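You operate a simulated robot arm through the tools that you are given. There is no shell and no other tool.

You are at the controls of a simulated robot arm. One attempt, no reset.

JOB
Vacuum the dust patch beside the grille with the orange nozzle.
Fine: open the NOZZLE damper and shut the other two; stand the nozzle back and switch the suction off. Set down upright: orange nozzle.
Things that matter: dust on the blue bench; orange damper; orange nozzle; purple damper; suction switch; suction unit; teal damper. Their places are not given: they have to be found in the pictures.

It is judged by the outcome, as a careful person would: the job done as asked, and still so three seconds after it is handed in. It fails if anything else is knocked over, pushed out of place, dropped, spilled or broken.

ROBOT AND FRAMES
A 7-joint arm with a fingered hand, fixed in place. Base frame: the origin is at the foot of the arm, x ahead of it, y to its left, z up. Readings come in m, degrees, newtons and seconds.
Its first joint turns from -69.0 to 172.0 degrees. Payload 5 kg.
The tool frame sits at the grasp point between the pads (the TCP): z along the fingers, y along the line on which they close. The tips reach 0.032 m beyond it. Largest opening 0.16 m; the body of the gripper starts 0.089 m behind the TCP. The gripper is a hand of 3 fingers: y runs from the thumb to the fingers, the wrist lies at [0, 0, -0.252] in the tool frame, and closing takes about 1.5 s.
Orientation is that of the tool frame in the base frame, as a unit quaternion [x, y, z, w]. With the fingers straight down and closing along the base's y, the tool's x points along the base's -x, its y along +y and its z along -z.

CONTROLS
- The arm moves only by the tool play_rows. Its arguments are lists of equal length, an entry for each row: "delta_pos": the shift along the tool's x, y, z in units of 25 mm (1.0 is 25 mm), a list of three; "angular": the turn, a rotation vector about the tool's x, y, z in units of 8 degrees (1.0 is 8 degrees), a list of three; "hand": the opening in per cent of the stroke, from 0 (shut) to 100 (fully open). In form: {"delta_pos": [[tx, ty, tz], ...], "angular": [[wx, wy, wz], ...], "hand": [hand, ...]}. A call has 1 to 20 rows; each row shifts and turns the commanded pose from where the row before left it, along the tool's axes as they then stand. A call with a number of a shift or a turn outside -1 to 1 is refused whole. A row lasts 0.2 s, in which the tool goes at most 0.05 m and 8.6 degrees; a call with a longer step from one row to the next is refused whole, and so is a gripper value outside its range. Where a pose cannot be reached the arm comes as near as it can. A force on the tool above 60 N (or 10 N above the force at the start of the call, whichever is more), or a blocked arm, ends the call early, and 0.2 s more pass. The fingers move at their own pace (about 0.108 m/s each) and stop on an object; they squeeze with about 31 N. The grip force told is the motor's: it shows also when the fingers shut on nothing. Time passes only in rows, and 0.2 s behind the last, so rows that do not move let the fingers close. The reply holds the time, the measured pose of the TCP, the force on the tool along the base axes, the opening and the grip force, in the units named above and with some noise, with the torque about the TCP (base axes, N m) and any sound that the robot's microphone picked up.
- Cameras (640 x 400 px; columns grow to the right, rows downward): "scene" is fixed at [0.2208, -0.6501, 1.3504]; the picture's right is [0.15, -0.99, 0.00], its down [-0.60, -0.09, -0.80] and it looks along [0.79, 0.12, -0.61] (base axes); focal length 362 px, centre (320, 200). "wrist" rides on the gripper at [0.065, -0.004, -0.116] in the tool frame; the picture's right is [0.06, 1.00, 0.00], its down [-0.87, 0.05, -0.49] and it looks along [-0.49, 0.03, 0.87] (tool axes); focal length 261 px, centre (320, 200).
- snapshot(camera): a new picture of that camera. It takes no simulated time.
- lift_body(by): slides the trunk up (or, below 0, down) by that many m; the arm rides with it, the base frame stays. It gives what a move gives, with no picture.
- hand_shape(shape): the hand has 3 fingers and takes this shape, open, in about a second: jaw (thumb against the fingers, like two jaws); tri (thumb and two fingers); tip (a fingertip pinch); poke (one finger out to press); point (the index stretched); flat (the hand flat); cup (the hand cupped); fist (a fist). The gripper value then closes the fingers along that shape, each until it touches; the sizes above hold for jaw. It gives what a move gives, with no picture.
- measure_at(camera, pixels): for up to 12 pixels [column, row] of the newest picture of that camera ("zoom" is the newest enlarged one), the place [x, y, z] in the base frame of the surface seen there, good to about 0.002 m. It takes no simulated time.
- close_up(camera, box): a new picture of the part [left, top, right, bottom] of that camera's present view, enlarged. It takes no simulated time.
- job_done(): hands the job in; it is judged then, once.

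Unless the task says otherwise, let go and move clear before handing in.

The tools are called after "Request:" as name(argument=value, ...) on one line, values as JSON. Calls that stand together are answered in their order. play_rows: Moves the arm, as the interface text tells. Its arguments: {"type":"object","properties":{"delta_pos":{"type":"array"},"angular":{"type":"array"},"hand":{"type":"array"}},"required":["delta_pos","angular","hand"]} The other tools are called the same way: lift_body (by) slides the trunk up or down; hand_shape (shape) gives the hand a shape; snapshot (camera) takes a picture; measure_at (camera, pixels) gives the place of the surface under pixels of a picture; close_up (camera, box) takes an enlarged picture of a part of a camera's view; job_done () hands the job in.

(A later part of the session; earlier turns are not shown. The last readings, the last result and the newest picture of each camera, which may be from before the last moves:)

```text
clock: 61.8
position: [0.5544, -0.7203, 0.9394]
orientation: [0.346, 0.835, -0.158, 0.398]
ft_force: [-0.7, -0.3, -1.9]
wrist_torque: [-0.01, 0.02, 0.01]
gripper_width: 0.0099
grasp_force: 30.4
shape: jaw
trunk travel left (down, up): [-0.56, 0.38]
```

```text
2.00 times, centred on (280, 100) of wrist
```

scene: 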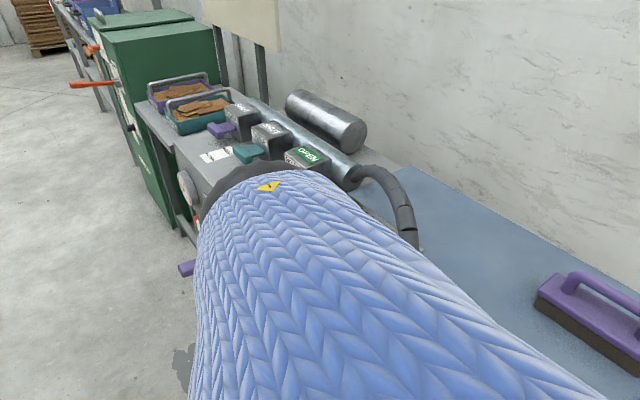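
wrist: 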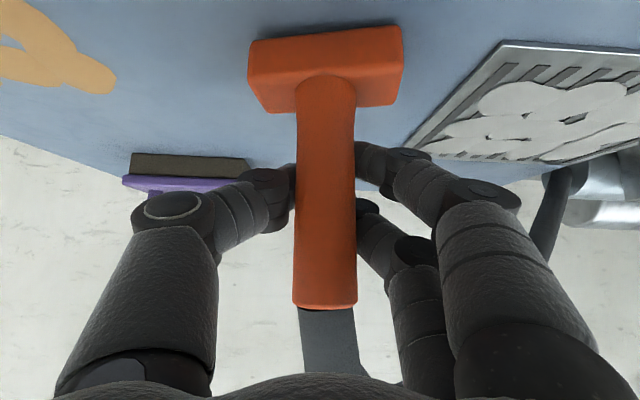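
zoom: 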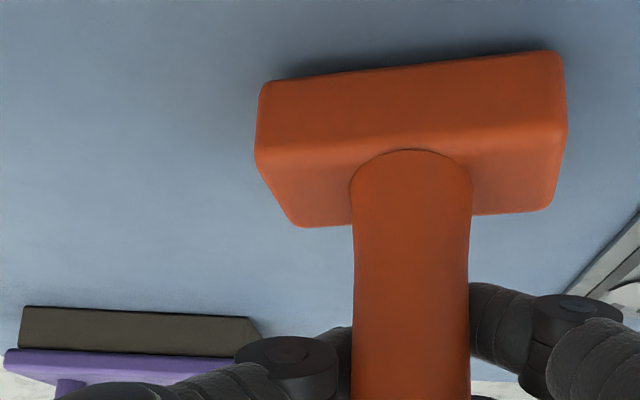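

The tan patch is at s≈−0.29 and the grille edge at s≈−0.044, both well clear of my lane. I'll make a return pass 28 mm further right, away from the grille, to catch any remains.

Request:
play_rows(delta_pos=[[0, -0.56, 0], [0, -0.56, 0], [-0.328, 0.0073, 0.401], [-0.328, 0.0073, 0.401], [-0.328, 0.0073, 0.401], [-0.328, 0.0073, 0.401], [-0.328, 0.0073, 0.401], [-0.328, 0.0073, 0.401], [-0.328, 0.0073, 0.401], [-0.328, 0.0073, 0.401], [-0.328, 0.0073, 0.401], [-0.328, 0.0073, 0.401], [0, 0, 0]], angular=[[0, 0, 0], [0, 0, 0], [0, 0, 0], [0, 0, 0], [0, 0, 0], [0, 0, 0], [0, 0, 0], [0, 0, 0], [0, 0, 0], [0, 0, 0], [0, 0, 0], [0, 0, 0], [0, 0, 0]], hand=[0, 0, 0, 0, 0, 0, 0, 0, 0, 0, 0, 0, 0])

Request:
snapshot(camera="wrist")

```text
clock: 64.6
position: [0.6289, -0.831, 0.9365]
orientation: [0.346, 0.835, -0.158, 0.398]
ft_force: [-0.7, 0.2, 1.8]
wrist_torque: [0.18, 0.05, 0.01]
gripper_width: 0.0098
grasp_force: 31.5
shape: jaw
trunk travel left (down, up): [-0.56, 0.38]
```

```text
taken
```

wrist: 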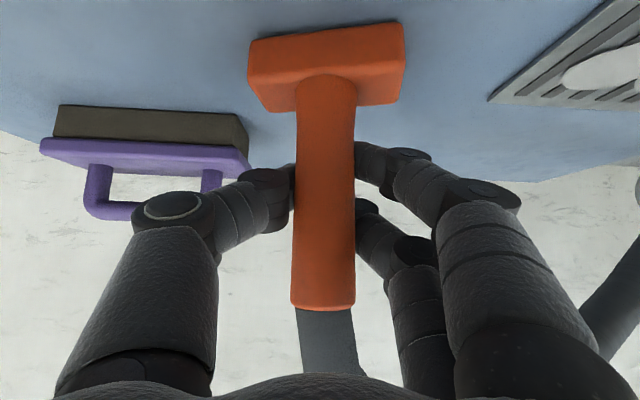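

No dust is visible at the top of this view, where it showed before. I'll lift the nozzle and shift left to get an unobstructed look at the whole patch area.

Request:
play_rows(delta_pos=[[-0.464, 0.0065, -0.38], [-0.464, 0.0065, -0.38], [-0.123, 0.798, -0.557], [-0.123, 0.798, -0.557], [-0.123, 0.798, -0.557], [-0.123, 0.798, -0.557], [-0.123, 0.798, -0.557], [-0.123, 0.798, -0.557], [-0.123, 0.798, -0.557], [0, 0, 0]], angular=[[0, 0, 0], [0, 0, 0], [0, 0, 0], [0, 0, 0], [0, 0, 0], [0, 0, 0], [0, 0, 0], [0, 0, 0], [0, 0, 0], [0, 0, 0]], hand=[0, 0, 0, 0, 0, 0, 0, 0, 0, 0])

Request:
snapshot(camera="wrist")

Request:
snapshot(camera="scene")

```text
clock: 66.8
position: [0.6626, -0.7423, 1.0125]
orientation: [0.344, 0.836, -0.154, 0.398]
ft_force: [0.0, -0.4, -0.1]
wrist_torque: [0.0, 0.01, -0.02]
gripper_width: 0.0048
grasp_force: 30.7
shape: jaw
out of reach, approached as far as the arm can: row 7, 8, 9
trunk travel left (down, up): [-0.56, 0.38]
```

```text
taken
```

wrist: 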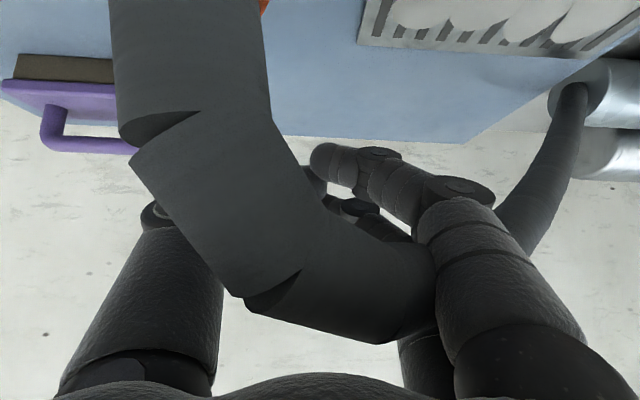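

```text
taken
```

scene: 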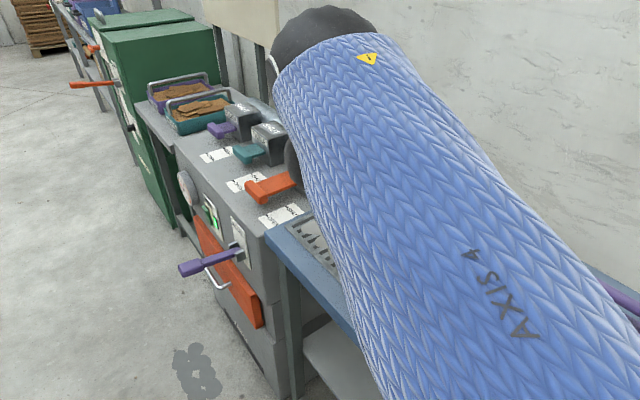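

The nozzle has shifted in the grip: the opening reads 0.0048 and the hose now crosses in front of the hand, with orange only at (265,5). I'll look closely before moving anything.

Request:
close_up(camera="wrist", box=[60, 0, 500, 300])

Request:
measure_at(camera="zoom", pixels=[[300, 8], [200, 60], [200, 150], [250, 250], [300, 330], [450, 380], [400, 210], [520, 300], [150, 30], [290, 100], [420, 260], [360, 250]])

Request:
close_up(camera="scene", box=[240, 180, 400, 320])

```text
1.33 times, centred on (280, 150) of wrist
```

zoom: 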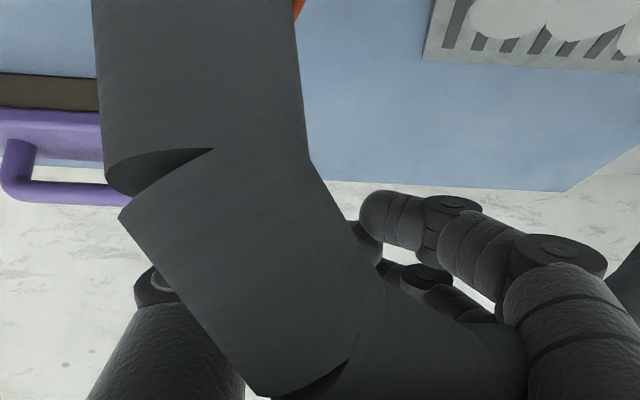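

```text
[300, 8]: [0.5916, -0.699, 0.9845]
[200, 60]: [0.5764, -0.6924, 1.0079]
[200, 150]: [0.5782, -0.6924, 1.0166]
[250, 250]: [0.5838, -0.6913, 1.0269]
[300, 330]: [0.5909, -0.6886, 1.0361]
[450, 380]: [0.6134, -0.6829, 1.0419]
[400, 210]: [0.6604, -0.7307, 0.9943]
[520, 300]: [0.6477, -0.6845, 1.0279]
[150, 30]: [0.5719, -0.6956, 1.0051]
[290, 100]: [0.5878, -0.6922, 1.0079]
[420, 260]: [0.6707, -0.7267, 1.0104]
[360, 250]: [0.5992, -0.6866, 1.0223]
```

```text
2.86 times, centred on (320, 250) of scene
```

zoom: 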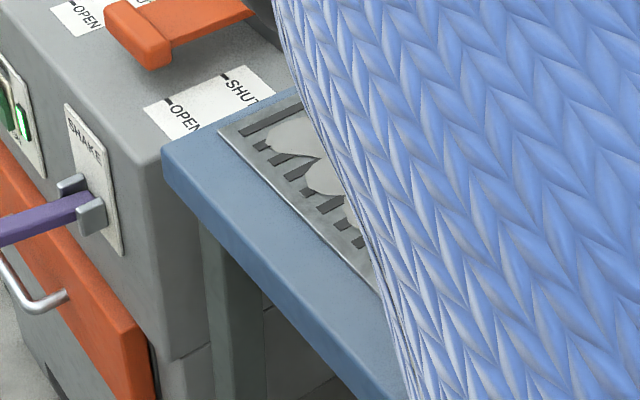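

The fingers have closed over the top of the handle, and the hose now runs through the closed hand near the palm. The nozzle's top edge is still at standing height (z≈0.985). I'll open the hand and withdraw straight back along the fingers so the hose slides out.

Request:
play_rows(delta_pos=[[0, 0, 0], [0, 0, 0], [0, 0, 0], [0, 0, 0], [0, 0, 0]], angular=[[0, 0, 0], [0, 0, 0], [0, 0, 0], [0, 0, 0], [0, 0, 0]], hand=[15, 30, 45, 60, 60])

Request:
snapshot(camera="wrist")

```text
clock: 68.0
position: [0.6634, -0.7421, 1.0108]
orientation: [0.344, 0.837, -0.153, 0.398]
ft_force: [-1.3, 0.3, -0.6]
wrist_torque: [0.01, -0.04, 0.0]
gripper_width: 0.0953
grasp_force: 0.0
shape: jaw
trunk travel left (down, up): [-0.56, 0.38]
```

```text
taken
```

wrist: 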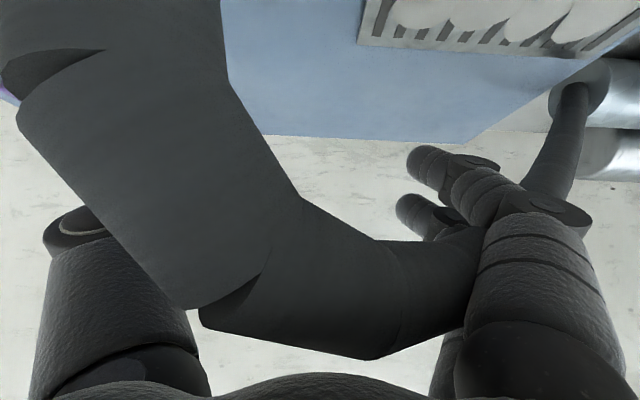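

The hose shifted as the fingers opened. I'll measure where it goes now.

Request:
measure_at(camera="wrist", pixels=[[100, 20], [100, 120], [160, 220], [260, 280], [330, 280], [400, 290], [450, 270], [20, 20], [200, 20], [560, 140], [520, 200]])

Request:
snapshot(camera="scene")

```text
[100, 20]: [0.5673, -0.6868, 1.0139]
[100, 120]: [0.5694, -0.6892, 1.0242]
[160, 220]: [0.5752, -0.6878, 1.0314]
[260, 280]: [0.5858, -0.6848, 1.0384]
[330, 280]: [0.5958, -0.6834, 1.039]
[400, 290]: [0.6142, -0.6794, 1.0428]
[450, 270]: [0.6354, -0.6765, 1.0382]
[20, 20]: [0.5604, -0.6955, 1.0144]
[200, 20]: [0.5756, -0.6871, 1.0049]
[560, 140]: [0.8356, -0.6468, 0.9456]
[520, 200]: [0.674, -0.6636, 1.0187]
```

```text
taken
```

scene: 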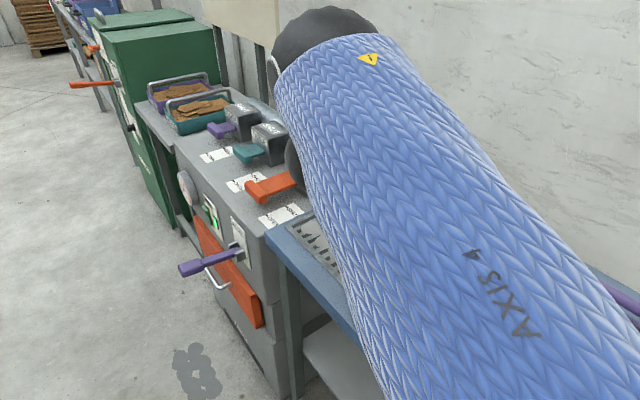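

I'll measure the bench's near edge to see how close the nozzle is to it.

Request:
measure_at(camera="scene", pixels=[[275, 236], [290, 252], [310, 275], [330, 300], [350, 325], [295, 245], [325, 285], [345, 305]])

```text
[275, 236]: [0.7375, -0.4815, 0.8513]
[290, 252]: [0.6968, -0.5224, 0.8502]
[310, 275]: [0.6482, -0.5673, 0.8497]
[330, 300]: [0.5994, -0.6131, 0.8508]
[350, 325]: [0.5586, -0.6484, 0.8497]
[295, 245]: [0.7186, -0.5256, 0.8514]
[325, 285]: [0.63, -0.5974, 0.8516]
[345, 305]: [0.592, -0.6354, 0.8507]
```

The bench edge is at n≈0.85 and the nozzle's top at n≈0.90 with the hose rising nearly vertically from it, so it seems to stand upright on the bench. I'll withdraw in small steps and watch.

Request:
play_rows(delta_pos=[[0, 0, -0.5], [0, 0, -0.5], [0, 0, -0.5], [0, 0, 0]], angular=[[0, 0, 0], [0, 0, 0], [0, 0, 0], [0, 0, 0]], hand=[60, 60, 60, 60])

Request:
snapshot(camera="wrist")

Request:
snapshot(camera="scene")

```text
clock: 69.2
position: [0.6544, -0.7236, 1.1337]
orientation: [0.356, 0.799, -0.129, 0.467]
ft_force: [0.7, 1.0, 0.2]
wrist_torque: [0.03, 0.01, 0.02]
gripper_width: 0.0958
grasp_force: 0.1
shape: jaw
out of reach, approached as far as the arm can: row 1
trunk travel left (down, up): [-0.56, 0.38]
stopped in row 4: the arm was blocked; the commanded pose is now the measured one
```

```text
taken
```

wrist: 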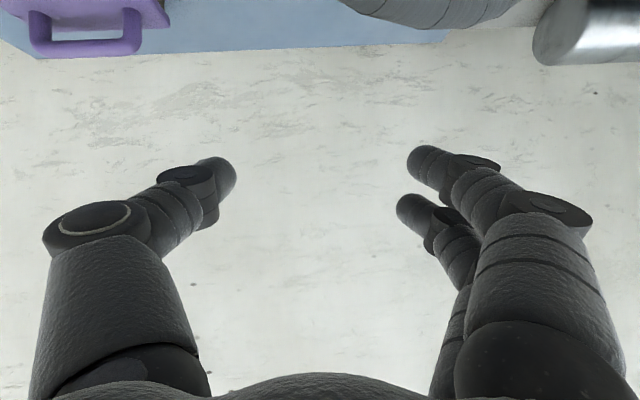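

```text
taken
```

scene: 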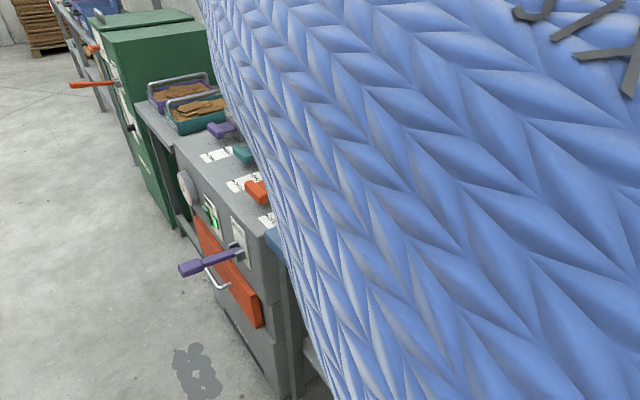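

The arm jumped up 12 cm with a changed posture; it seems to be near a joint limit there, which explains the slip. The hand is now free of the hose. I'll pitch the tool downward to ease the wrist and look at the bench.

Request:
play_rows(delta_pos=[[0, 0, 0], [0, 0, 0], [0, 0, 0], [0, 0, 0], [0, 0, 0], [0, 0, 0]], angular=[[0, 1, 0], [0, 1, 0], [0, 1, 0], [0, 1, 0], [0, 1, 0], [0, 0, 0]], hand=[60, 60, 60, 60, 60, 60])

Request:
snapshot(camera="wrist")

Request:
snapshot(camera="scene")

```text
clock: 70.6
position: [0.6544, -0.7235, 1.1316]
orientation: [0.38, 0.91, 0.001, 0.165]
ft_force: [-0.3, 0.0, 0.5]
wrist_torque: [0.03, -0.01, 0.01]
gripper_width: 0.0958
grasp_force: 0.0
shape: jaw
trunk travel left (down, up): [-0.56, 0.38]
```

```text
taken
```

wrist: 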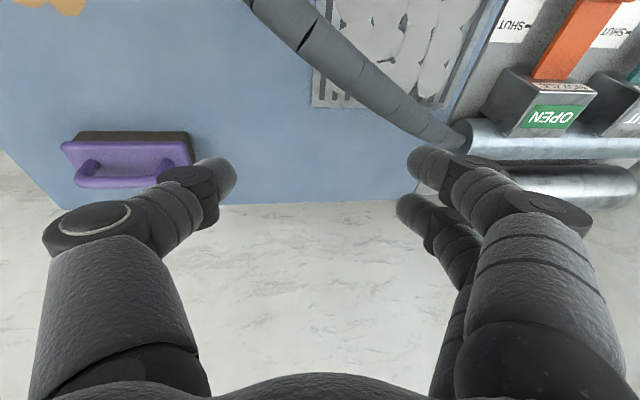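

```text
taken
```

scene: 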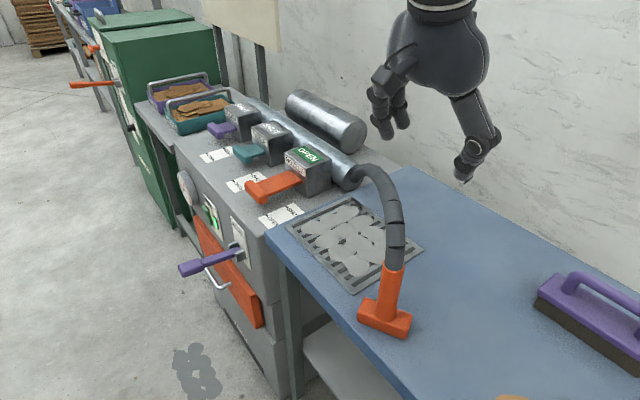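

The picture clears things up: the dust patch is completely gone and the nozzle stands upright on the bench at (385,310), near the front edge. I'll measure it so I can return it to its original place.

Request:
close_up(camera="scene", box=[320, 220, 460, 360])

Request:
measure_at(camera="zoom", pixels=[[325, 150], [320, 190], [315, 235], [285, 150], [360, 150], [300, 200], [345, 200], [175, 260], [250, 290], [400, 330], [290, 240], [420, 300]])

```text
2.86 times, centred on (390, 290) of scene
```

zoom: 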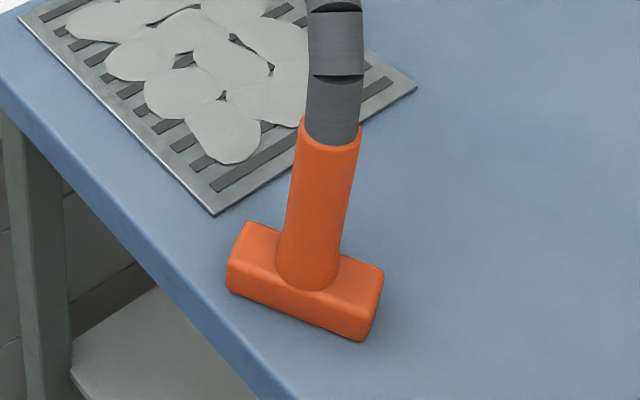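

```text
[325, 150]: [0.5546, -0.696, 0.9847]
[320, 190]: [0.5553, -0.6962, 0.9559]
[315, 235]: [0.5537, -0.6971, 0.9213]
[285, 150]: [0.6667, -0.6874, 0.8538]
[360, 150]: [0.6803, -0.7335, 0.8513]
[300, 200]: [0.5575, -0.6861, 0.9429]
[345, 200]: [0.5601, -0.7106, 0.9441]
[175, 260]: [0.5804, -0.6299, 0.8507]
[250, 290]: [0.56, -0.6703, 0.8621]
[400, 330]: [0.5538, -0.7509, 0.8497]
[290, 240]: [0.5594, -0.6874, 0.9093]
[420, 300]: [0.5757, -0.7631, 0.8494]
```

The nozzle stands at about (0.568, −0.699). I'll raise the trunk so all moves are in free air, then test the pre-grasp posture (pitch 39°, behind the nozzle) up there. If it's reachable I can simply lower the trunk with it.

Request:
lift_body(by=0.25)

Request:
play_rows(delta_pos=[[0.805, -0.266, 0.355], [0.805, -0.266, 0.355], [0.805, -0.266, 0.355], [0.805, -0.266, 0.355], [0.805, -0.266, 0.355], [0.805, -0.266, 0.355], [0.805, -0.266, 0.355], [0.805, -0.266, 0.355], [0.805, -0.266, 0.355], [0, 0, 0]], angular=[[0, 0, 0], [0, 0, 0], [0, 0, 0], [0, 0, 0], [0, 0, 0], [0, 0, 0], [0, 0, 0], [0, 0, 0], [0, 0, 0], [0, 0, 0]], hand=[60, 60, 60, 60, 60, 60, 60, 60, 60, 60])

Request:
snapshot(camera="scene")

```text
clock: 73.2
position: [0.6543, -0.7244, 1.3822]
orientation: [0.379, 0.911, 0.001, 0.164]
ft_force: [-0.1, -0.1, -0.1]
wrist_torque: [-0.01, 0.02, -0.02]
gripper_width: 0.0957
grasp_force: 0.0
shape: jaw
trunk travel left (down, up): [-0.81, 0.13]
```

```text
clock: 75.4
position: [0.5159, -0.6538, 1.2445]
orientation: [0.38, 0.91, 0.002, 0.165]
ft_force: [0.2, 0.8, 0.5]
wrist_torque: [0.02, 0.01, -0.01]
gripper_width: 0.0956
grasp_force: 0.0
shape: jaw
trunk travel left (down, up): [-0.81, 0.13]
```

```text
taken
```

scene: 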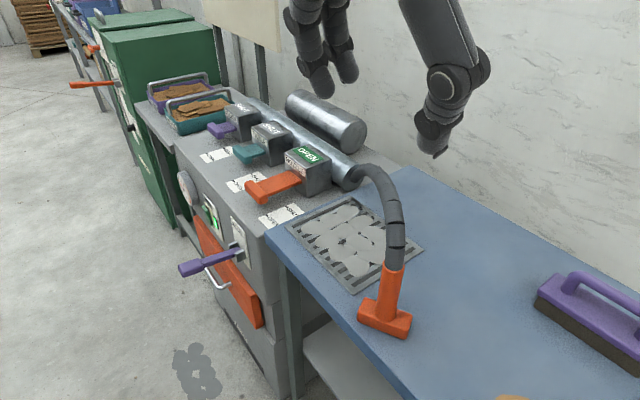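

Position reached in free air and the scene camera still sees the nozzle standing. Now I'll turn the tool to the grasp orientation (pitch 39°, yaw −44°) and see whether it is reachable here.

Request:
play_rows(delta_pos=[[0, 0, 0], [0, 0, 0], [0, 0, 0], [0, 0, 0], [0, 0, 0], [0, 0, 0]], angular=[[0.147, -0.83, -0.087], [0.147, -0.83, -0.087], [0.147, -0.83, -0.087], [0.147, -0.83, -0.087], [0.147, -0.83, -0.087], [0, 0, 0]], hand=[60, 60, 60, 60, 60, 60])

Request:
snapshot(camera="scene")

```text
clock: 76.8
position: [0.5179, -0.6515, 1.2464]
orientation: [0.344, 0.835, -0.159, 0.399]
ft_force: [-1.1, 0.7, 0.7]
wrist_torque: [0.01, 0.01, -0.02]
gripper_width: 0.0955
grasp_force: 0.0
shape: jaw
trunk travel left (down, up): [-0.81, 0.13]
```

```text
taken
```

scene: 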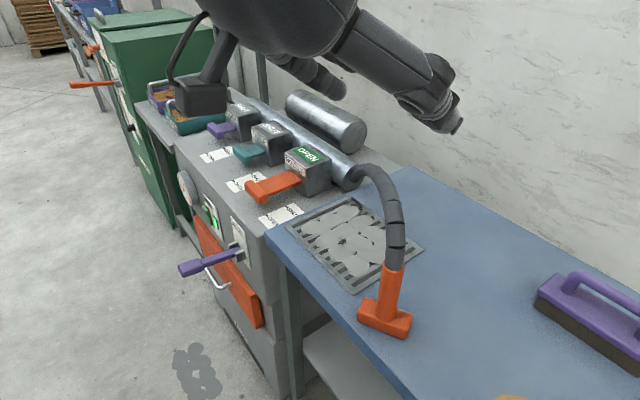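

It's reachable, and the camera view is free in this posture. Before lowering, I'll dry-run the whole carry (grasp point to the original stand) up here, 25 cm above the real path.

Request:
play_rows(delta_pos=[[0, 0, 0.9], [0, 0, 0.9], [0, 0, 0.9], [0, 0, 0.9], [-0.546, 0.232, 0.672], [-0.546, 0.232, 0.672], [-0.546, 0.232, 0.672], [-0.546, 0.232, 0.672], [-0.546, 0.232, 0.672], [-0.546, 0.232, 0.672], [-0.546, 0.232, 0.672], [-0.546, 0.232, 0.672], [-0.546, 0.232, 0.672], [-0.546, 0.232, 0.672], [-0.546, 0.232, 0.672], [-0.546, 0.232, 0.672], [0, 0, 0]], angular=[[0, 0, 0], [0, 0, 0], [0, 0, 0], [0, 0, 0], [0, 0, 0], [0, 0, 0], [0, 0, 0], [0, 0, 0], [0, 0, 0], [0, 0, 0], [0, 0, 0], [0, 0, 0], [0, 0, 0], [0, 0, 0], [0, 0, 0], [0, 0, 0], [0, 0, 0]], hand=[60, 60, 60, 60, 60, 60, 60, 60, 60, 60, 60, 60, 60, 60, 60, 60, 60])

Request:
snapshot(camera="scene")

```text
clock: 80.4
position: [0.7999, -0.8314, 1.1901]
orientation: [0.344, 0.835, -0.158, 0.398]
ft_force: [0.8, 0.3, 0.6]
wrist_torque: [0.0, -0.01, 0.02]
gripper_width: 0.0957
grasp_force: 0.0
shape: jaw
trunk travel left (down, up): [-0.81, 0.13]
```

```text
taken
```

scene: 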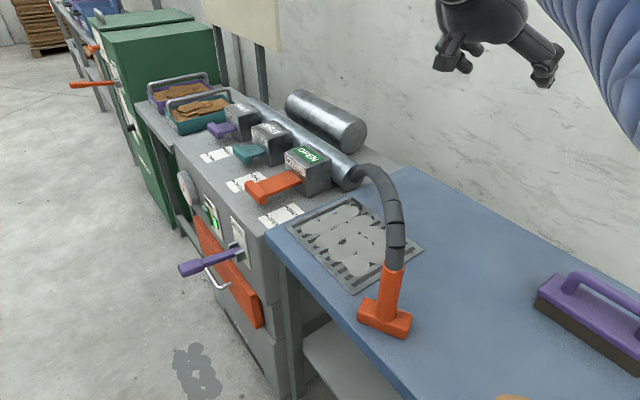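

The dry run reached the stand pose with no complaints. I'll reverse it back to the pre-grasp point in the air.

Request:
play_rows(delta_pos=[[0.546, -0.232, -0.672], [0.546, -0.232, -0.672], [0.546, -0.232, -0.672], [0.546, -0.232, -0.672], [0.546, -0.232, -0.672], [0.546, -0.232, -0.672], [0.546, -0.232, -0.672], [0.546, -0.232, -0.672], [0.546, -0.232, -0.672], [0.546, -0.232, -0.672], [0.546, -0.232, -0.672], [0.546, -0.232, -0.672], [0, 0, -0.9], [0, 0, -0.9], [0, 0, -0.9], [0, 0, -0.9], [0, 0, 0]], angular=[[0, 0, 0], [0, 0, 0], [0, 0, 0], [0, 0, 0], [0, 0, 0], [0, 0, 0], [0, 0, 0], [0, 0, 0], [0, 0, 0], [0, 0, 0], [0, 0, 0], [0, 0, 0], [0, 0, 0], [0, 0, 0], [0, 0, 0], [0, 0, 0], [0, 0, 0]], hand=[60, 60, 60, 60, 60, 60, 60, 60, 60, 60, 60, 60, 60, 60, 60, 60, 60])

Request:
snapshot(camera="scene")

```text
clock: 84.0
position: [0.5164, -0.6503, 1.244]
orientation: [0.345, 0.835, -0.158, 0.399]
ft_force: [1.2, -0.3, 0.2]
wrist_torque: [0.01, 0.01, 0.0]
gripper_width: 0.0956
grasp_force: 0.2
shape: jaw
trunk travel left (down, up): [-0.81, 0.13]
```

```text
taken
```

scene: 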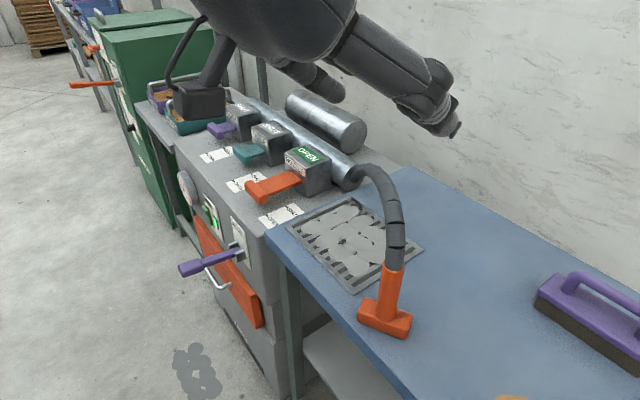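

Back at the pre-grasp in the air with the same posture. I'll lower the trunk in two steps, checking clearance to the hose.

Request:
lift_body(by=-0.15)

Request:
snapshot(camera="scene")

Request:
snapshot(camera="wrist")

```text
clock: 85.7
position: [0.5154, -0.6489, 1.0945]
orientation: [0.343, 0.836, -0.158, 0.398]
ft_force: [-0.1, 0.5, -0.2]
wrist_torque: [0.0, 0.0, 0.01]
gripper_width: 0.0957
grasp_force: 0.1
shape: jaw
trunk travel left (down, up): [-0.66, 0.28]
```

```text
taken
```

scene: 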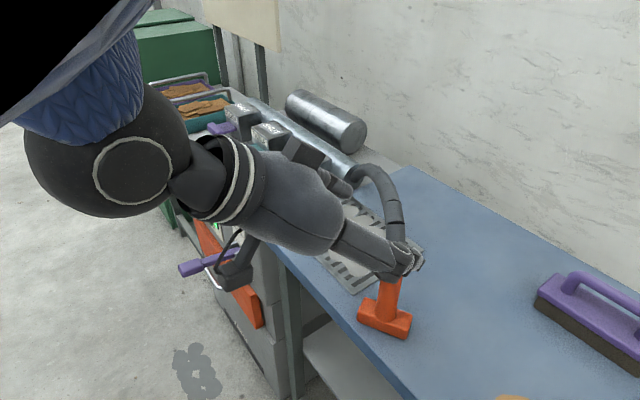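

```text
taken
```

wrist: 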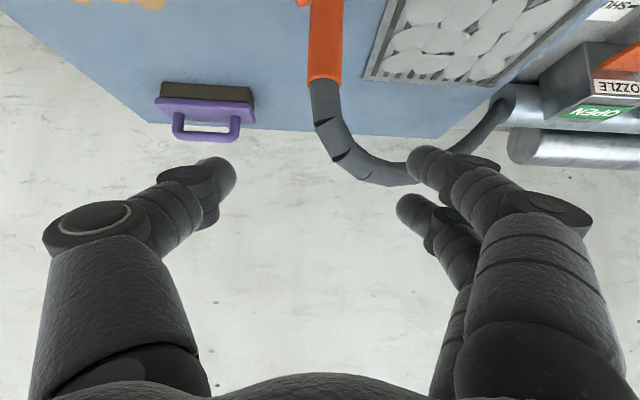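

The handle is centred at (325,50), but the hose passes near the right fingertips at (410,175). I'll measure how far the hose is from them.

Request:
measure_at(camera="wrist", pixels=[[325, 60], [322, 100], [330, 140], [350, 165], [380, 172], [400, 170], [440, 160], [470, 145], [500, 110], [425, 155], [410, 205], [225, 175]])

```text
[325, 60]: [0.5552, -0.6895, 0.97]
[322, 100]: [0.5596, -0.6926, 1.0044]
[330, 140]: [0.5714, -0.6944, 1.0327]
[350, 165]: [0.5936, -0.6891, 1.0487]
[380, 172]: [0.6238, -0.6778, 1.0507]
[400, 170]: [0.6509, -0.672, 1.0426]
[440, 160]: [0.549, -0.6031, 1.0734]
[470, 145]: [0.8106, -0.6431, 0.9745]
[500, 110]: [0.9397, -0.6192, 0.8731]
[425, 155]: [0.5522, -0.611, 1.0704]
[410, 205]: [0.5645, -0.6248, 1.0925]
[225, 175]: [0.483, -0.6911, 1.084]
```

The hose clears the fingertips by about 5 cm, and the final grasp stays below the hose. I'll lower the remaining 0.10 m.

Request:
lift_body(by=-0.1)

Request:
snapshot(camera="wrist")

Request:
snapshot(camera="scene")

Request:
measure_at(camera="wrist", pixels=[[322, 100], [322, 130], [322, 150], [310, 120], [336, 120], [308, 150], [335, 150]])

```text
clock: 87.0
position: [0.5163, -0.6488, 0.9949]
orientation: [0.344, 0.835, -0.158, 0.4]
ft_force: [0.1, -0.1, -0.1]
wrist_torque: [0.02, -0.01, 0.01]
gripper_width: 0.0956
grasp_force: 0.0
shape: jaw
trunk travel left (down, up): [-0.56, 0.38]
```

```text
taken
```

wrist: 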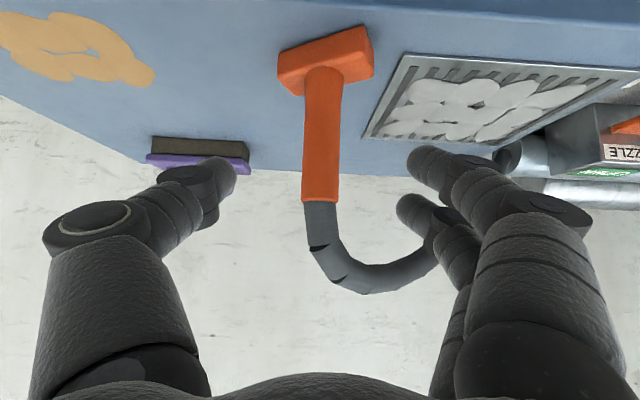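

```text
taken
```

scene: 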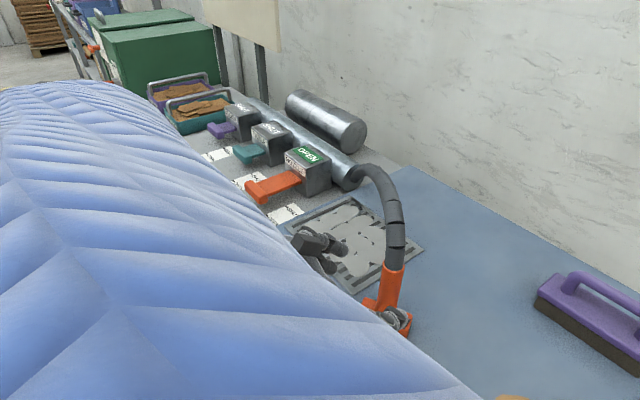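

```text
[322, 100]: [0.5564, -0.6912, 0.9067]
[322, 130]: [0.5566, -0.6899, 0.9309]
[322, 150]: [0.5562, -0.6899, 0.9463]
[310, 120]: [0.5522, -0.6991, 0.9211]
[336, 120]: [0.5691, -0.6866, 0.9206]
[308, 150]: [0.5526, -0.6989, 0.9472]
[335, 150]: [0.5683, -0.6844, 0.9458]
```

The handle is straight ahead on the tool axis again, about 0.092 m off. I'll advance and close on it.

Request:
measure_at(camera="wrist", pixels=[[283, 68], [300, 90], [370, 70], [365, 35], [282, 55], [340, 75]])

Request:
play_rows(delta_pos=[[0, 0, 0.733], [0, 0, 0.733], [0, 0, 0.733], [0, 0, 0.733], [0, 0, 0.733], [0, 0, 0]], angular=[[0, 0, 0], [0, 0, 0], [0, 0, 0], [0, 0, 0], [0, 0, 0], [0, 0, 0]], hand=[60, 60, 60, 60, 60, 60])

Request:
snapshot(camera="wrist")

```text
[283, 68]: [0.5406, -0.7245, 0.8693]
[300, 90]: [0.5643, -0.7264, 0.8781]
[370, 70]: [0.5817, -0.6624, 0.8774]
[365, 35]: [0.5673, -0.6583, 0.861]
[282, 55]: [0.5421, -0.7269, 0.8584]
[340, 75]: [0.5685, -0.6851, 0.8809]
```

```text
clock: 88.4
position: [0.5678, -0.6992, 0.9376]
orientation: [0.344, 0.835, -0.159, 0.399]
ft_force: [0.1, 0.0, 0.6]
wrist_torque: [0.03, 0.02, -0.03]
gripper_width: 0.0959
grasp_force: 0.1
shape: jaw
trunk travel left (down, up): [-0.56, 0.38]
```

```text
taken
```

wrist: 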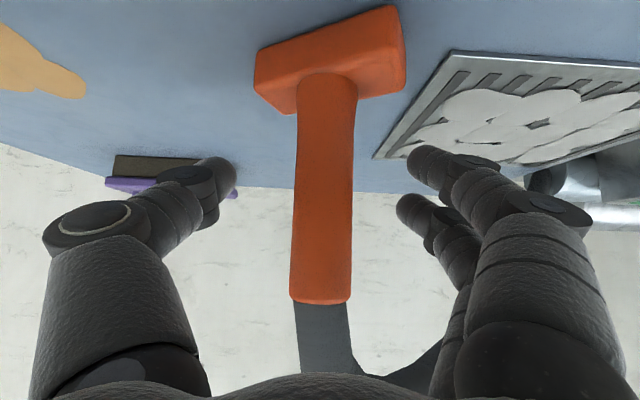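

The handle is between the fingers again. I'll close the jaw and give it time to settle.

Request:
play_rows(delta_pos=[[0, 0, 0], [0, 0, 0], [0, 0, 0], [0, 0, 0], [0, 0, 0], [0, 0, 0], [0, 0, 0]], angular=[[0, 0, 0], [0, 0, 0], [0, 0, 0], [0, 0, 0], [0, 0, 0], [0, 0, 0], [0, 0, 0]], hand=[0, 0, 0, 0, 0, 0, 0])

Request:
snapshot(camera="wrist")

Request:
snapshot(camera="scene")

```text
clock: 90.0
position: [0.5667, -0.7002, 0.9366]
orientation: [0.344, 0.835, -0.158, 0.398]
ft_force: [0.3, -0.6, -0.2]
wrist_torque: [0.0, -0.04, -0.03]
gripper_width: 0.0
grasp_force: 30.6
shape: jaw
trunk travel left (down, up): [-0.56, 0.38]
```

```text
taken
```

wrist: 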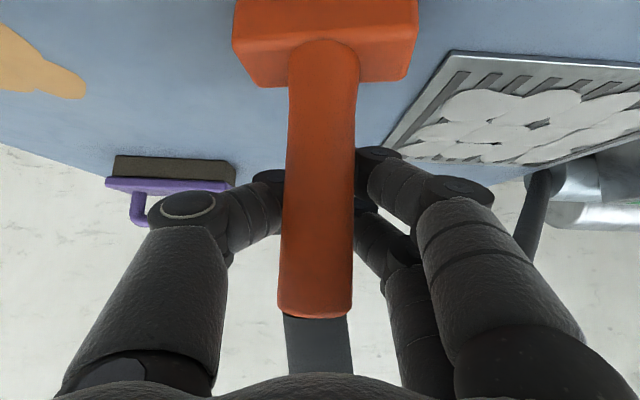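

```text
taken
```

scene: 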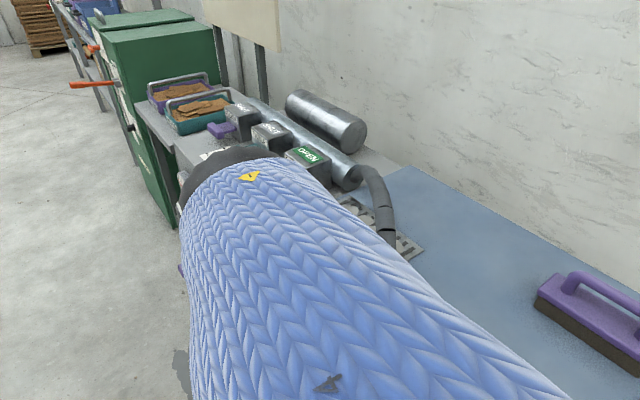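

The jaw reads 0.0 and the handle seems to have been squeezed back into the hand towards the palm. I'll measure where the handle is and whether it still stands upright.

Request:
measure_at(camera="wrist", pixels=[[322, 70], [322, 110], [320, 160], [318, 210], [316, 260], [315, 300], [240, 60], [270, 80], [410, 70], [400, 30], [300, 160], [345, 160]])

Request:
close_up(camera="wrist", box=[200, 120, 440, 300])

```text
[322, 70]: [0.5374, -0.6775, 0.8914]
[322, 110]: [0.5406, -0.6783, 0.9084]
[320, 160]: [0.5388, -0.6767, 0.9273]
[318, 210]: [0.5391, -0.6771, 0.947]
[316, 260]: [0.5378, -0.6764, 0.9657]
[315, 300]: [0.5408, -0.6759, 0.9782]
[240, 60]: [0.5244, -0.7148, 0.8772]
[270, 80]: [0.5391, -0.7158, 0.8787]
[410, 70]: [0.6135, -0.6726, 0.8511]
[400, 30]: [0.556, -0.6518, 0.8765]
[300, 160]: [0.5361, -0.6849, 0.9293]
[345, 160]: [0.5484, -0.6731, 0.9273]
```

```text
2.22 times, centred on (320, 210) of wrist
```

zoom: 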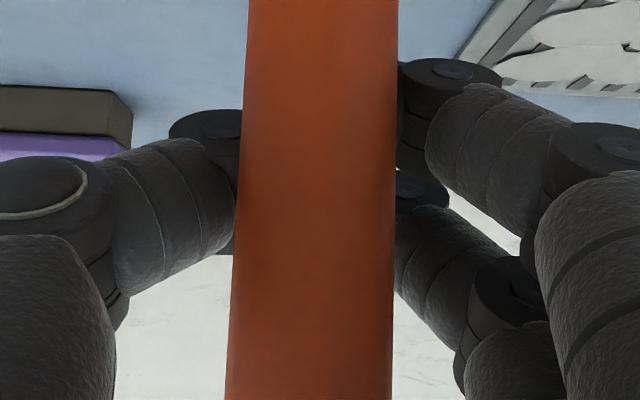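

The fingers closed fully with the handle only caged inside (about 2 cm deeper than the TCP), not pinched. It is still upright, but now close to the bench edge. I'll open, back off along the tool axis and try a better hand shape in free air.

Request:
play_rows(delta_pos=[[0, 0, 0], [0, 0, 0], [0, 0, 0], [0, 0, 0], [0, 0, 0], [0, 0, 0]], angular=[[0, 0, 0], [0, 0, 0], [0, 0, 0], [0, 0, 0], [0, 0, 0], [0, 0, 0]], hand=[20, 40, 60, 70, 70, 70])

Request:
snapshot(camera="wrist")

```text
clock: 91.4
position: [0.5674, -0.6998, 0.9377]
orientation: [0.343, 0.835, -0.158, 0.399]
ft_force: [0.1, 0.5, 0.2]
wrist_torque: [0.02, -0.01, 0.02]
gripper_width: 0.1116
grasp_force: 0.0
shape: jaw
trunk travel left (down, up): [-0.56, 0.38]
```

```text
taken
```

wrist: 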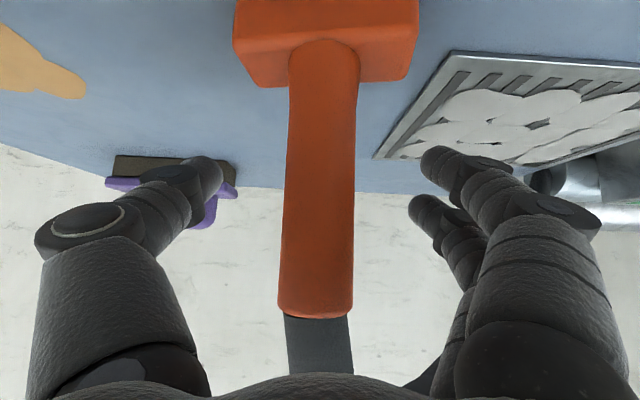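

The nozzle still stands. I'll withdraw to the pre-grasp point and test the "tip" shape there.

Request:
play_rows(delta_pos=[[0, 0, -0.9], [0, 0, -0.9], [0, 0, -0.9], [0, 0, -0.9], [0, 0, -0.6], [0, 0, 0]], angular=[[0, 0, 0], [0, 0, 0], [0, 0, 0], [0, 0, 0], [0, 0, 0], [0, 0, 0]], hand=[70, 70, 70, 70, 70, 70])

Request:
hand_shape(shape="tip")

Request:
snapshot(camera="wrist")

```text
clock: 92.8
position: [0.5128, -0.6467, 0.9995]
orientation: [0.344, 0.835, -0.158, 0.399]
ft_force: [0.8, 0.3, -0.3]
wrist_torque: [-0.02, -0.01, 0.03]
gripper_width: 0.1115
grasp_force: 0.1
shape: jaw
out of reach, approached as far as the arm can: row 5
trunk travel left (down, up): [-0.56, 0.38]
```

```text
clock: 93.7
position: [0.5125, -0.6484, 0.999]
orientation: [0.344, 0.836, -0.158, 0.398]
ft_force: [-0.1, -0.5, -0.3]
wrist_torque: [-0.04, 0.02, 0.0]
gripper_width: 0.1597
grasp_force: 0.0
shape: tip
trunk travel left (down, up): [-0.56, 0.38]
```

```text
taken
```

wrist: 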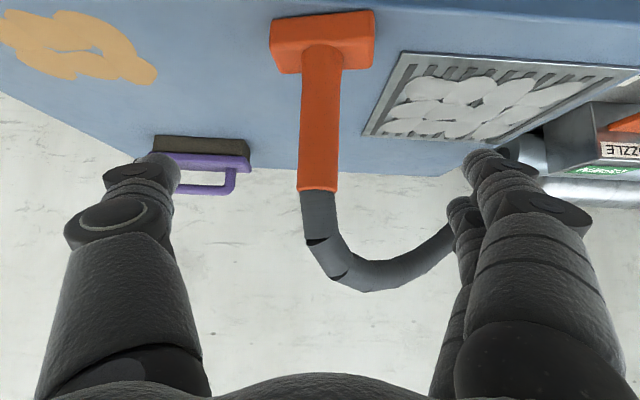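

The "tip" shape opens wide as well. I'll close it part-way in free air to see how its fingers converge.

Request:
play_rows(delta_pos=[[0, 0, 0.1], [0, 0, 0], [0, 0, 0], [0, 0, 0], [0, 0, 0], [0, 0, 0]], angular=[[0, 0, 0], [0, 0, 0], [0, 0, 0], [0, 0, 0], [0, 0, 0], [0, 0, 0]], hand=[80, 60, 40, 18, 18, 18])

Request:
snapshot(camera="wrist")

```text
clock: 95.1
position: [0.5147, -0.6491, 0.9962]
orientation: [0.344, 0.835, -0.158, 0.399]
ft_force: [-0.5, -1.6, -0.8]
wrist_torque: [-0.02, 0.01, -0.04]
gripper_width: 0.0294
grasp_force: 0.2
shape: tip
trunk travel left (down, up): [-0.56, 0.38]
```

```text
taken
```

wrist: 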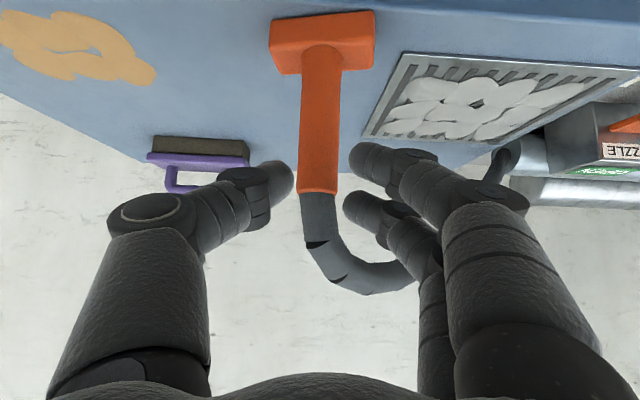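

In "tip" at 0.029 m the distal segments still lean in. I'll compare with "jaw" and "tri" at the same opening.

Request:
hand_shape(shape="tri")

Request:
play_rows(delta_pos=[[0, 0, 0], [0, 0, 0], [0, 0, 0], [0, 0, 0], [0, 0, 0], [0, 0, 0]], angular=[[0, 0, 0], [0, 0, 0], [0, 0, 0], [0, 0, 0], [0, 0, 0], [0, 0, 0]], hand=[80, 60, 40, 18, 18, 18])

Request:
snapshot(camera="wrist")

Request:
hand_shape(shape="jaw")

Request:
play_rows(delta_pos=[[0, 0, 0], [0, 0, 0], [0, 0, 0], [0, 0, 0], [0, 0, 0], [0, 0, 0]], angular=[[0, 0, 0], [0, 0, 0], [0, 0, 0], [0, 0, 0], [0, 0, 0], [0, 0, 0]], hand=[80, 60, 40, 18, 18, 18])

Request:
snapshot(camera="wrist")

```text
clock: 96.0
position: [0.515, -0.6487, 0.9967]
orientation: [0.344, 0.835, -0.158, 0.399]
ft_force: [0.4, -0.7, 0.9]
wrist_torque: [-0.01, 0.0, -0.03]
gripper_width: 0.1599
grasp_force: 0.2
shape: tri
trunk travel left (down, up): [-0.56, 0.38]
```

```text
clock: 97.4
position: [0.5142, -0.6483, 0.9962]
orientation: [0.344, 0.835, -0.158, 0.399]
ft_force: [0.8, -1.2, -0.2]
wrist_torque: [0.01, 0.02, 0.03]
gripper_width: 0.0294
grasp_force: 0.1
shape: tri
trunk travel left (down, up): [-0.56, 0.38]
```

```text
taken
```

wrist: 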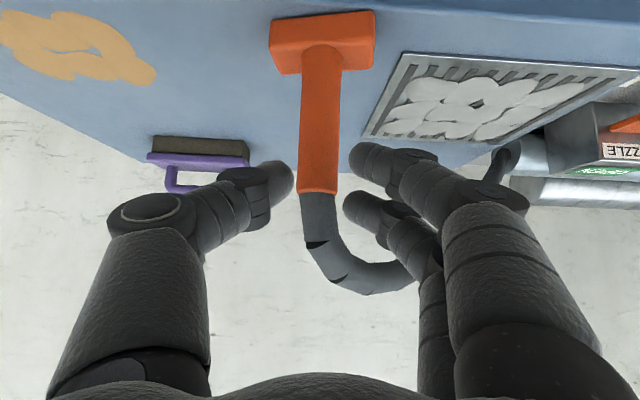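

```text
clock: 98.3
position: [0.5143, -0.6488, 0.998]
orientation: [0.344, 0.835, -0.159, 0.399]
ft_force: [-0.2, -0.3, 0.5]
wrist_torque: [0.0, 0.02, -0.02]
gripper_width: 0.16
grasp_force: 0.0
shape: jaw
trunk travel left (down, up): [-0.56, 0.38]
```

```text
clock: 99.7
position: [0.5158, -0.6482, 0.9969]
orientation: [0.344, 0.835, -0.158, 0.399]
ft_force: [0.0, 0.6, -0.2]
wrist_torque: [0.0, 0.03, -0.03]
gripper_width: 0.0294
grasp_force: 0.0
shape: jaw
trunk travel left (down, up): [-0.56, 0.38]
```

```text
taken
```

wrist: 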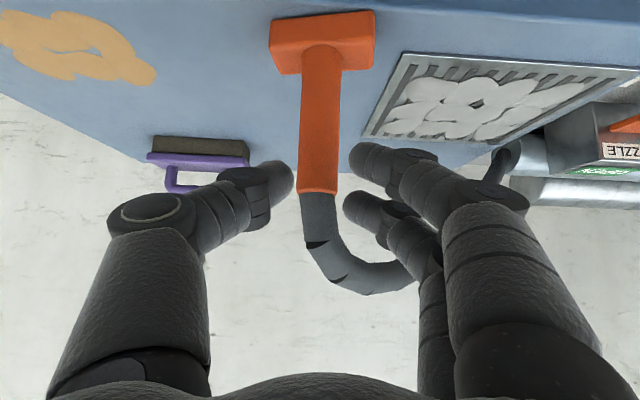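

All three shapes close the same way here. The first grasp held with the handle slightly ahead of the TCP, so I'll aim for the handle about 10 mm ahead of the TCP, on the pads. First I'll re-measure the handle.

Request:
measure_at(camera="wrist", pixels=[[320, 80], [320, 110], [319, 140], [318, 170], [304, 120], [338, 120], [303, 150], [336, 150]])

```text
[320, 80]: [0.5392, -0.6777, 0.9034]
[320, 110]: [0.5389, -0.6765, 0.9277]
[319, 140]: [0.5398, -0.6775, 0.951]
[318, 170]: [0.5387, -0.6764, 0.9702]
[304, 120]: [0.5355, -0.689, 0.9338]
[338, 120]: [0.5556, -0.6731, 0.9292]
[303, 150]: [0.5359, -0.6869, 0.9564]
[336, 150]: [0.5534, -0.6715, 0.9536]
```

The handle axis is at about (0.549, −0.686). I'll open to 60%, advance so that the handle ends 10 mm ahead of the TCP, and check before closing.

Request:
play_rows(delta_pos=[[0, 0, 0], [0, 0, 0], [0, 0, 0], [0.195, -0.047, 0.707], [0.195, -0.047, 0.707], [0.195, -0.047, 0.707], [0.195, -0.047, 0.707], [0, 0, 0]], angular=[[0, 0, 0], [0, 0, 0], [0, 0, 0], [0, 0, 0], [0, 0, 0], [0, 0, 0], [0, 0, 0], [0, 0, 0]], hand=[40, 60, 60, 60, 60, 60, 60, 60])

Request:
snapshot(camera="wrist")

```text
clock: 101.5
position: [0.541, -0.6802, 0.9364]
orientation: [0.345, 0.835, -0.159, 0.398]
ft_force: [0.2, -0.2, 0.7]
wrist_torque: [0.01, -0.03, -0.01]
gripper_width: 0.0953
grasp_force: 0.1
shape: jaw
trunk travel left (down, up): [-0.56, 0.38]
```

```text
taken
```

wrist: 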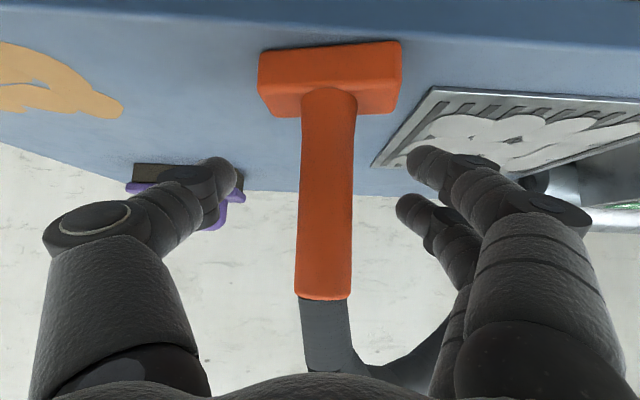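

The handle sits about 12 mm ahead of the TCP and is centred. Closing now.

Request:
play_rows(delta_pos=[[0, 0, 0], [0, 0, 0], [0, 0, 0], [0, 0, 0], [0, 0, 0], [0, 0, 0], [0, 0, 0]], angular=[[0, 0, 0], [0, 0, 0], [0, 0, 0], [0, 0, 0], [0, 0, 0], [0, 0, 0], [0, 0, 0]], hand=[0, 0, 0, 0, 0, 0, 0])

Request:
snapshot(camera="wrist")

Request:
measure_at(camera="wrist", pixels=[[325, 110], [325, 150], [325, 200], [325, 250], [324, 290], [270, 90], [390, 80]])

```text
clock: 103.1
position: [0.5413, -0.6808, 0.9365]
orientation: [0.344, 0.835, -0.159, 0.399]
ft_force: [-0.3, -0.5, 2.1]
wrist_torque: [0.06, 0.02, -0.01]
gripper_width: 0.0203
grasp_force: 31.4
shape: jaw
trunk travel left (down, up): [-0.56, 0.38]
```

```text
taken
```

wrist: 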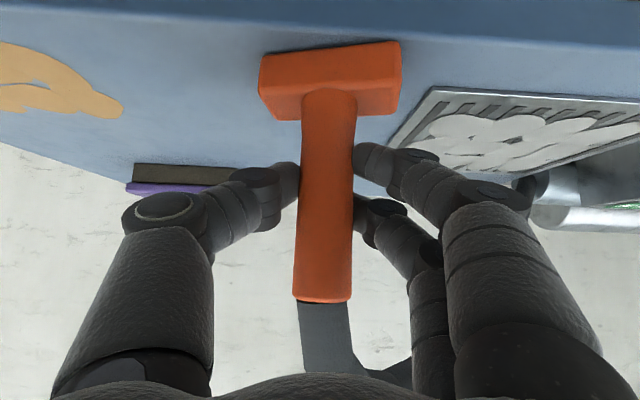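

```text
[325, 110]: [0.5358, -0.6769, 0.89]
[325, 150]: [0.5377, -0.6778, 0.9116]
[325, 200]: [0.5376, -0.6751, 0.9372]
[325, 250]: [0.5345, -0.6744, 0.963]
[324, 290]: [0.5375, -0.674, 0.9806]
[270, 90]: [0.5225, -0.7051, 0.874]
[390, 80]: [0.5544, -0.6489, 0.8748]
```

That's a real pinch now (0.0203 m, 31 N), with the nozzle unmoved and upright. I'll lift 25 mm with the trunk and check that it comes along.

Request:
lift_body(by=0.025)

Request:
snapshot(camera="wrist")

Request:
measure_at(camera="wrist", pixels=[[325, 120], [325, 150], [325, 200], [325, 250], [324, 290], [270, 90], [390, 80]])

```text
clock: 103.8
position: [0.5395, -0.6809, 0.9611]
orientation: [0.344, 0.835, -0.158, 0.399]
ft_force: [-0.3, 0.5, -1.0]
wrist_torque: [-0.05, -0.01, 0.0]
gripper_width: 0.0204
grasp_force: 31.4
shape: jaw
trunk travel left (down, up): [-0.585, 0.355]
```

```text
taken
```

wrist: 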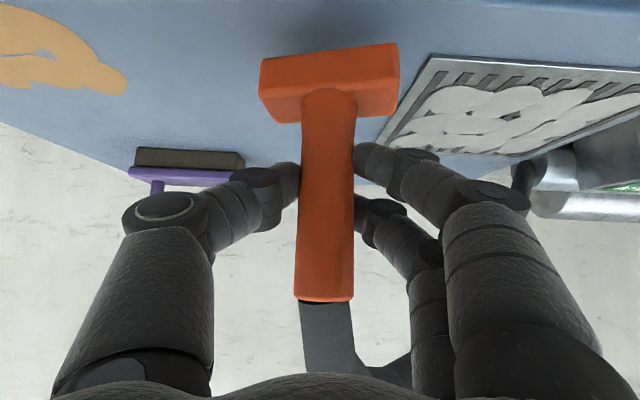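

```text
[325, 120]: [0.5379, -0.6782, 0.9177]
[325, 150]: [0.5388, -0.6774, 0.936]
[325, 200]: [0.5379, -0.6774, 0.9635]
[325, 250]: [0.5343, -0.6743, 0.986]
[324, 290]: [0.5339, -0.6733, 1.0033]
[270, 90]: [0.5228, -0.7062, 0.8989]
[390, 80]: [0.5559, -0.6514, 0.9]
```

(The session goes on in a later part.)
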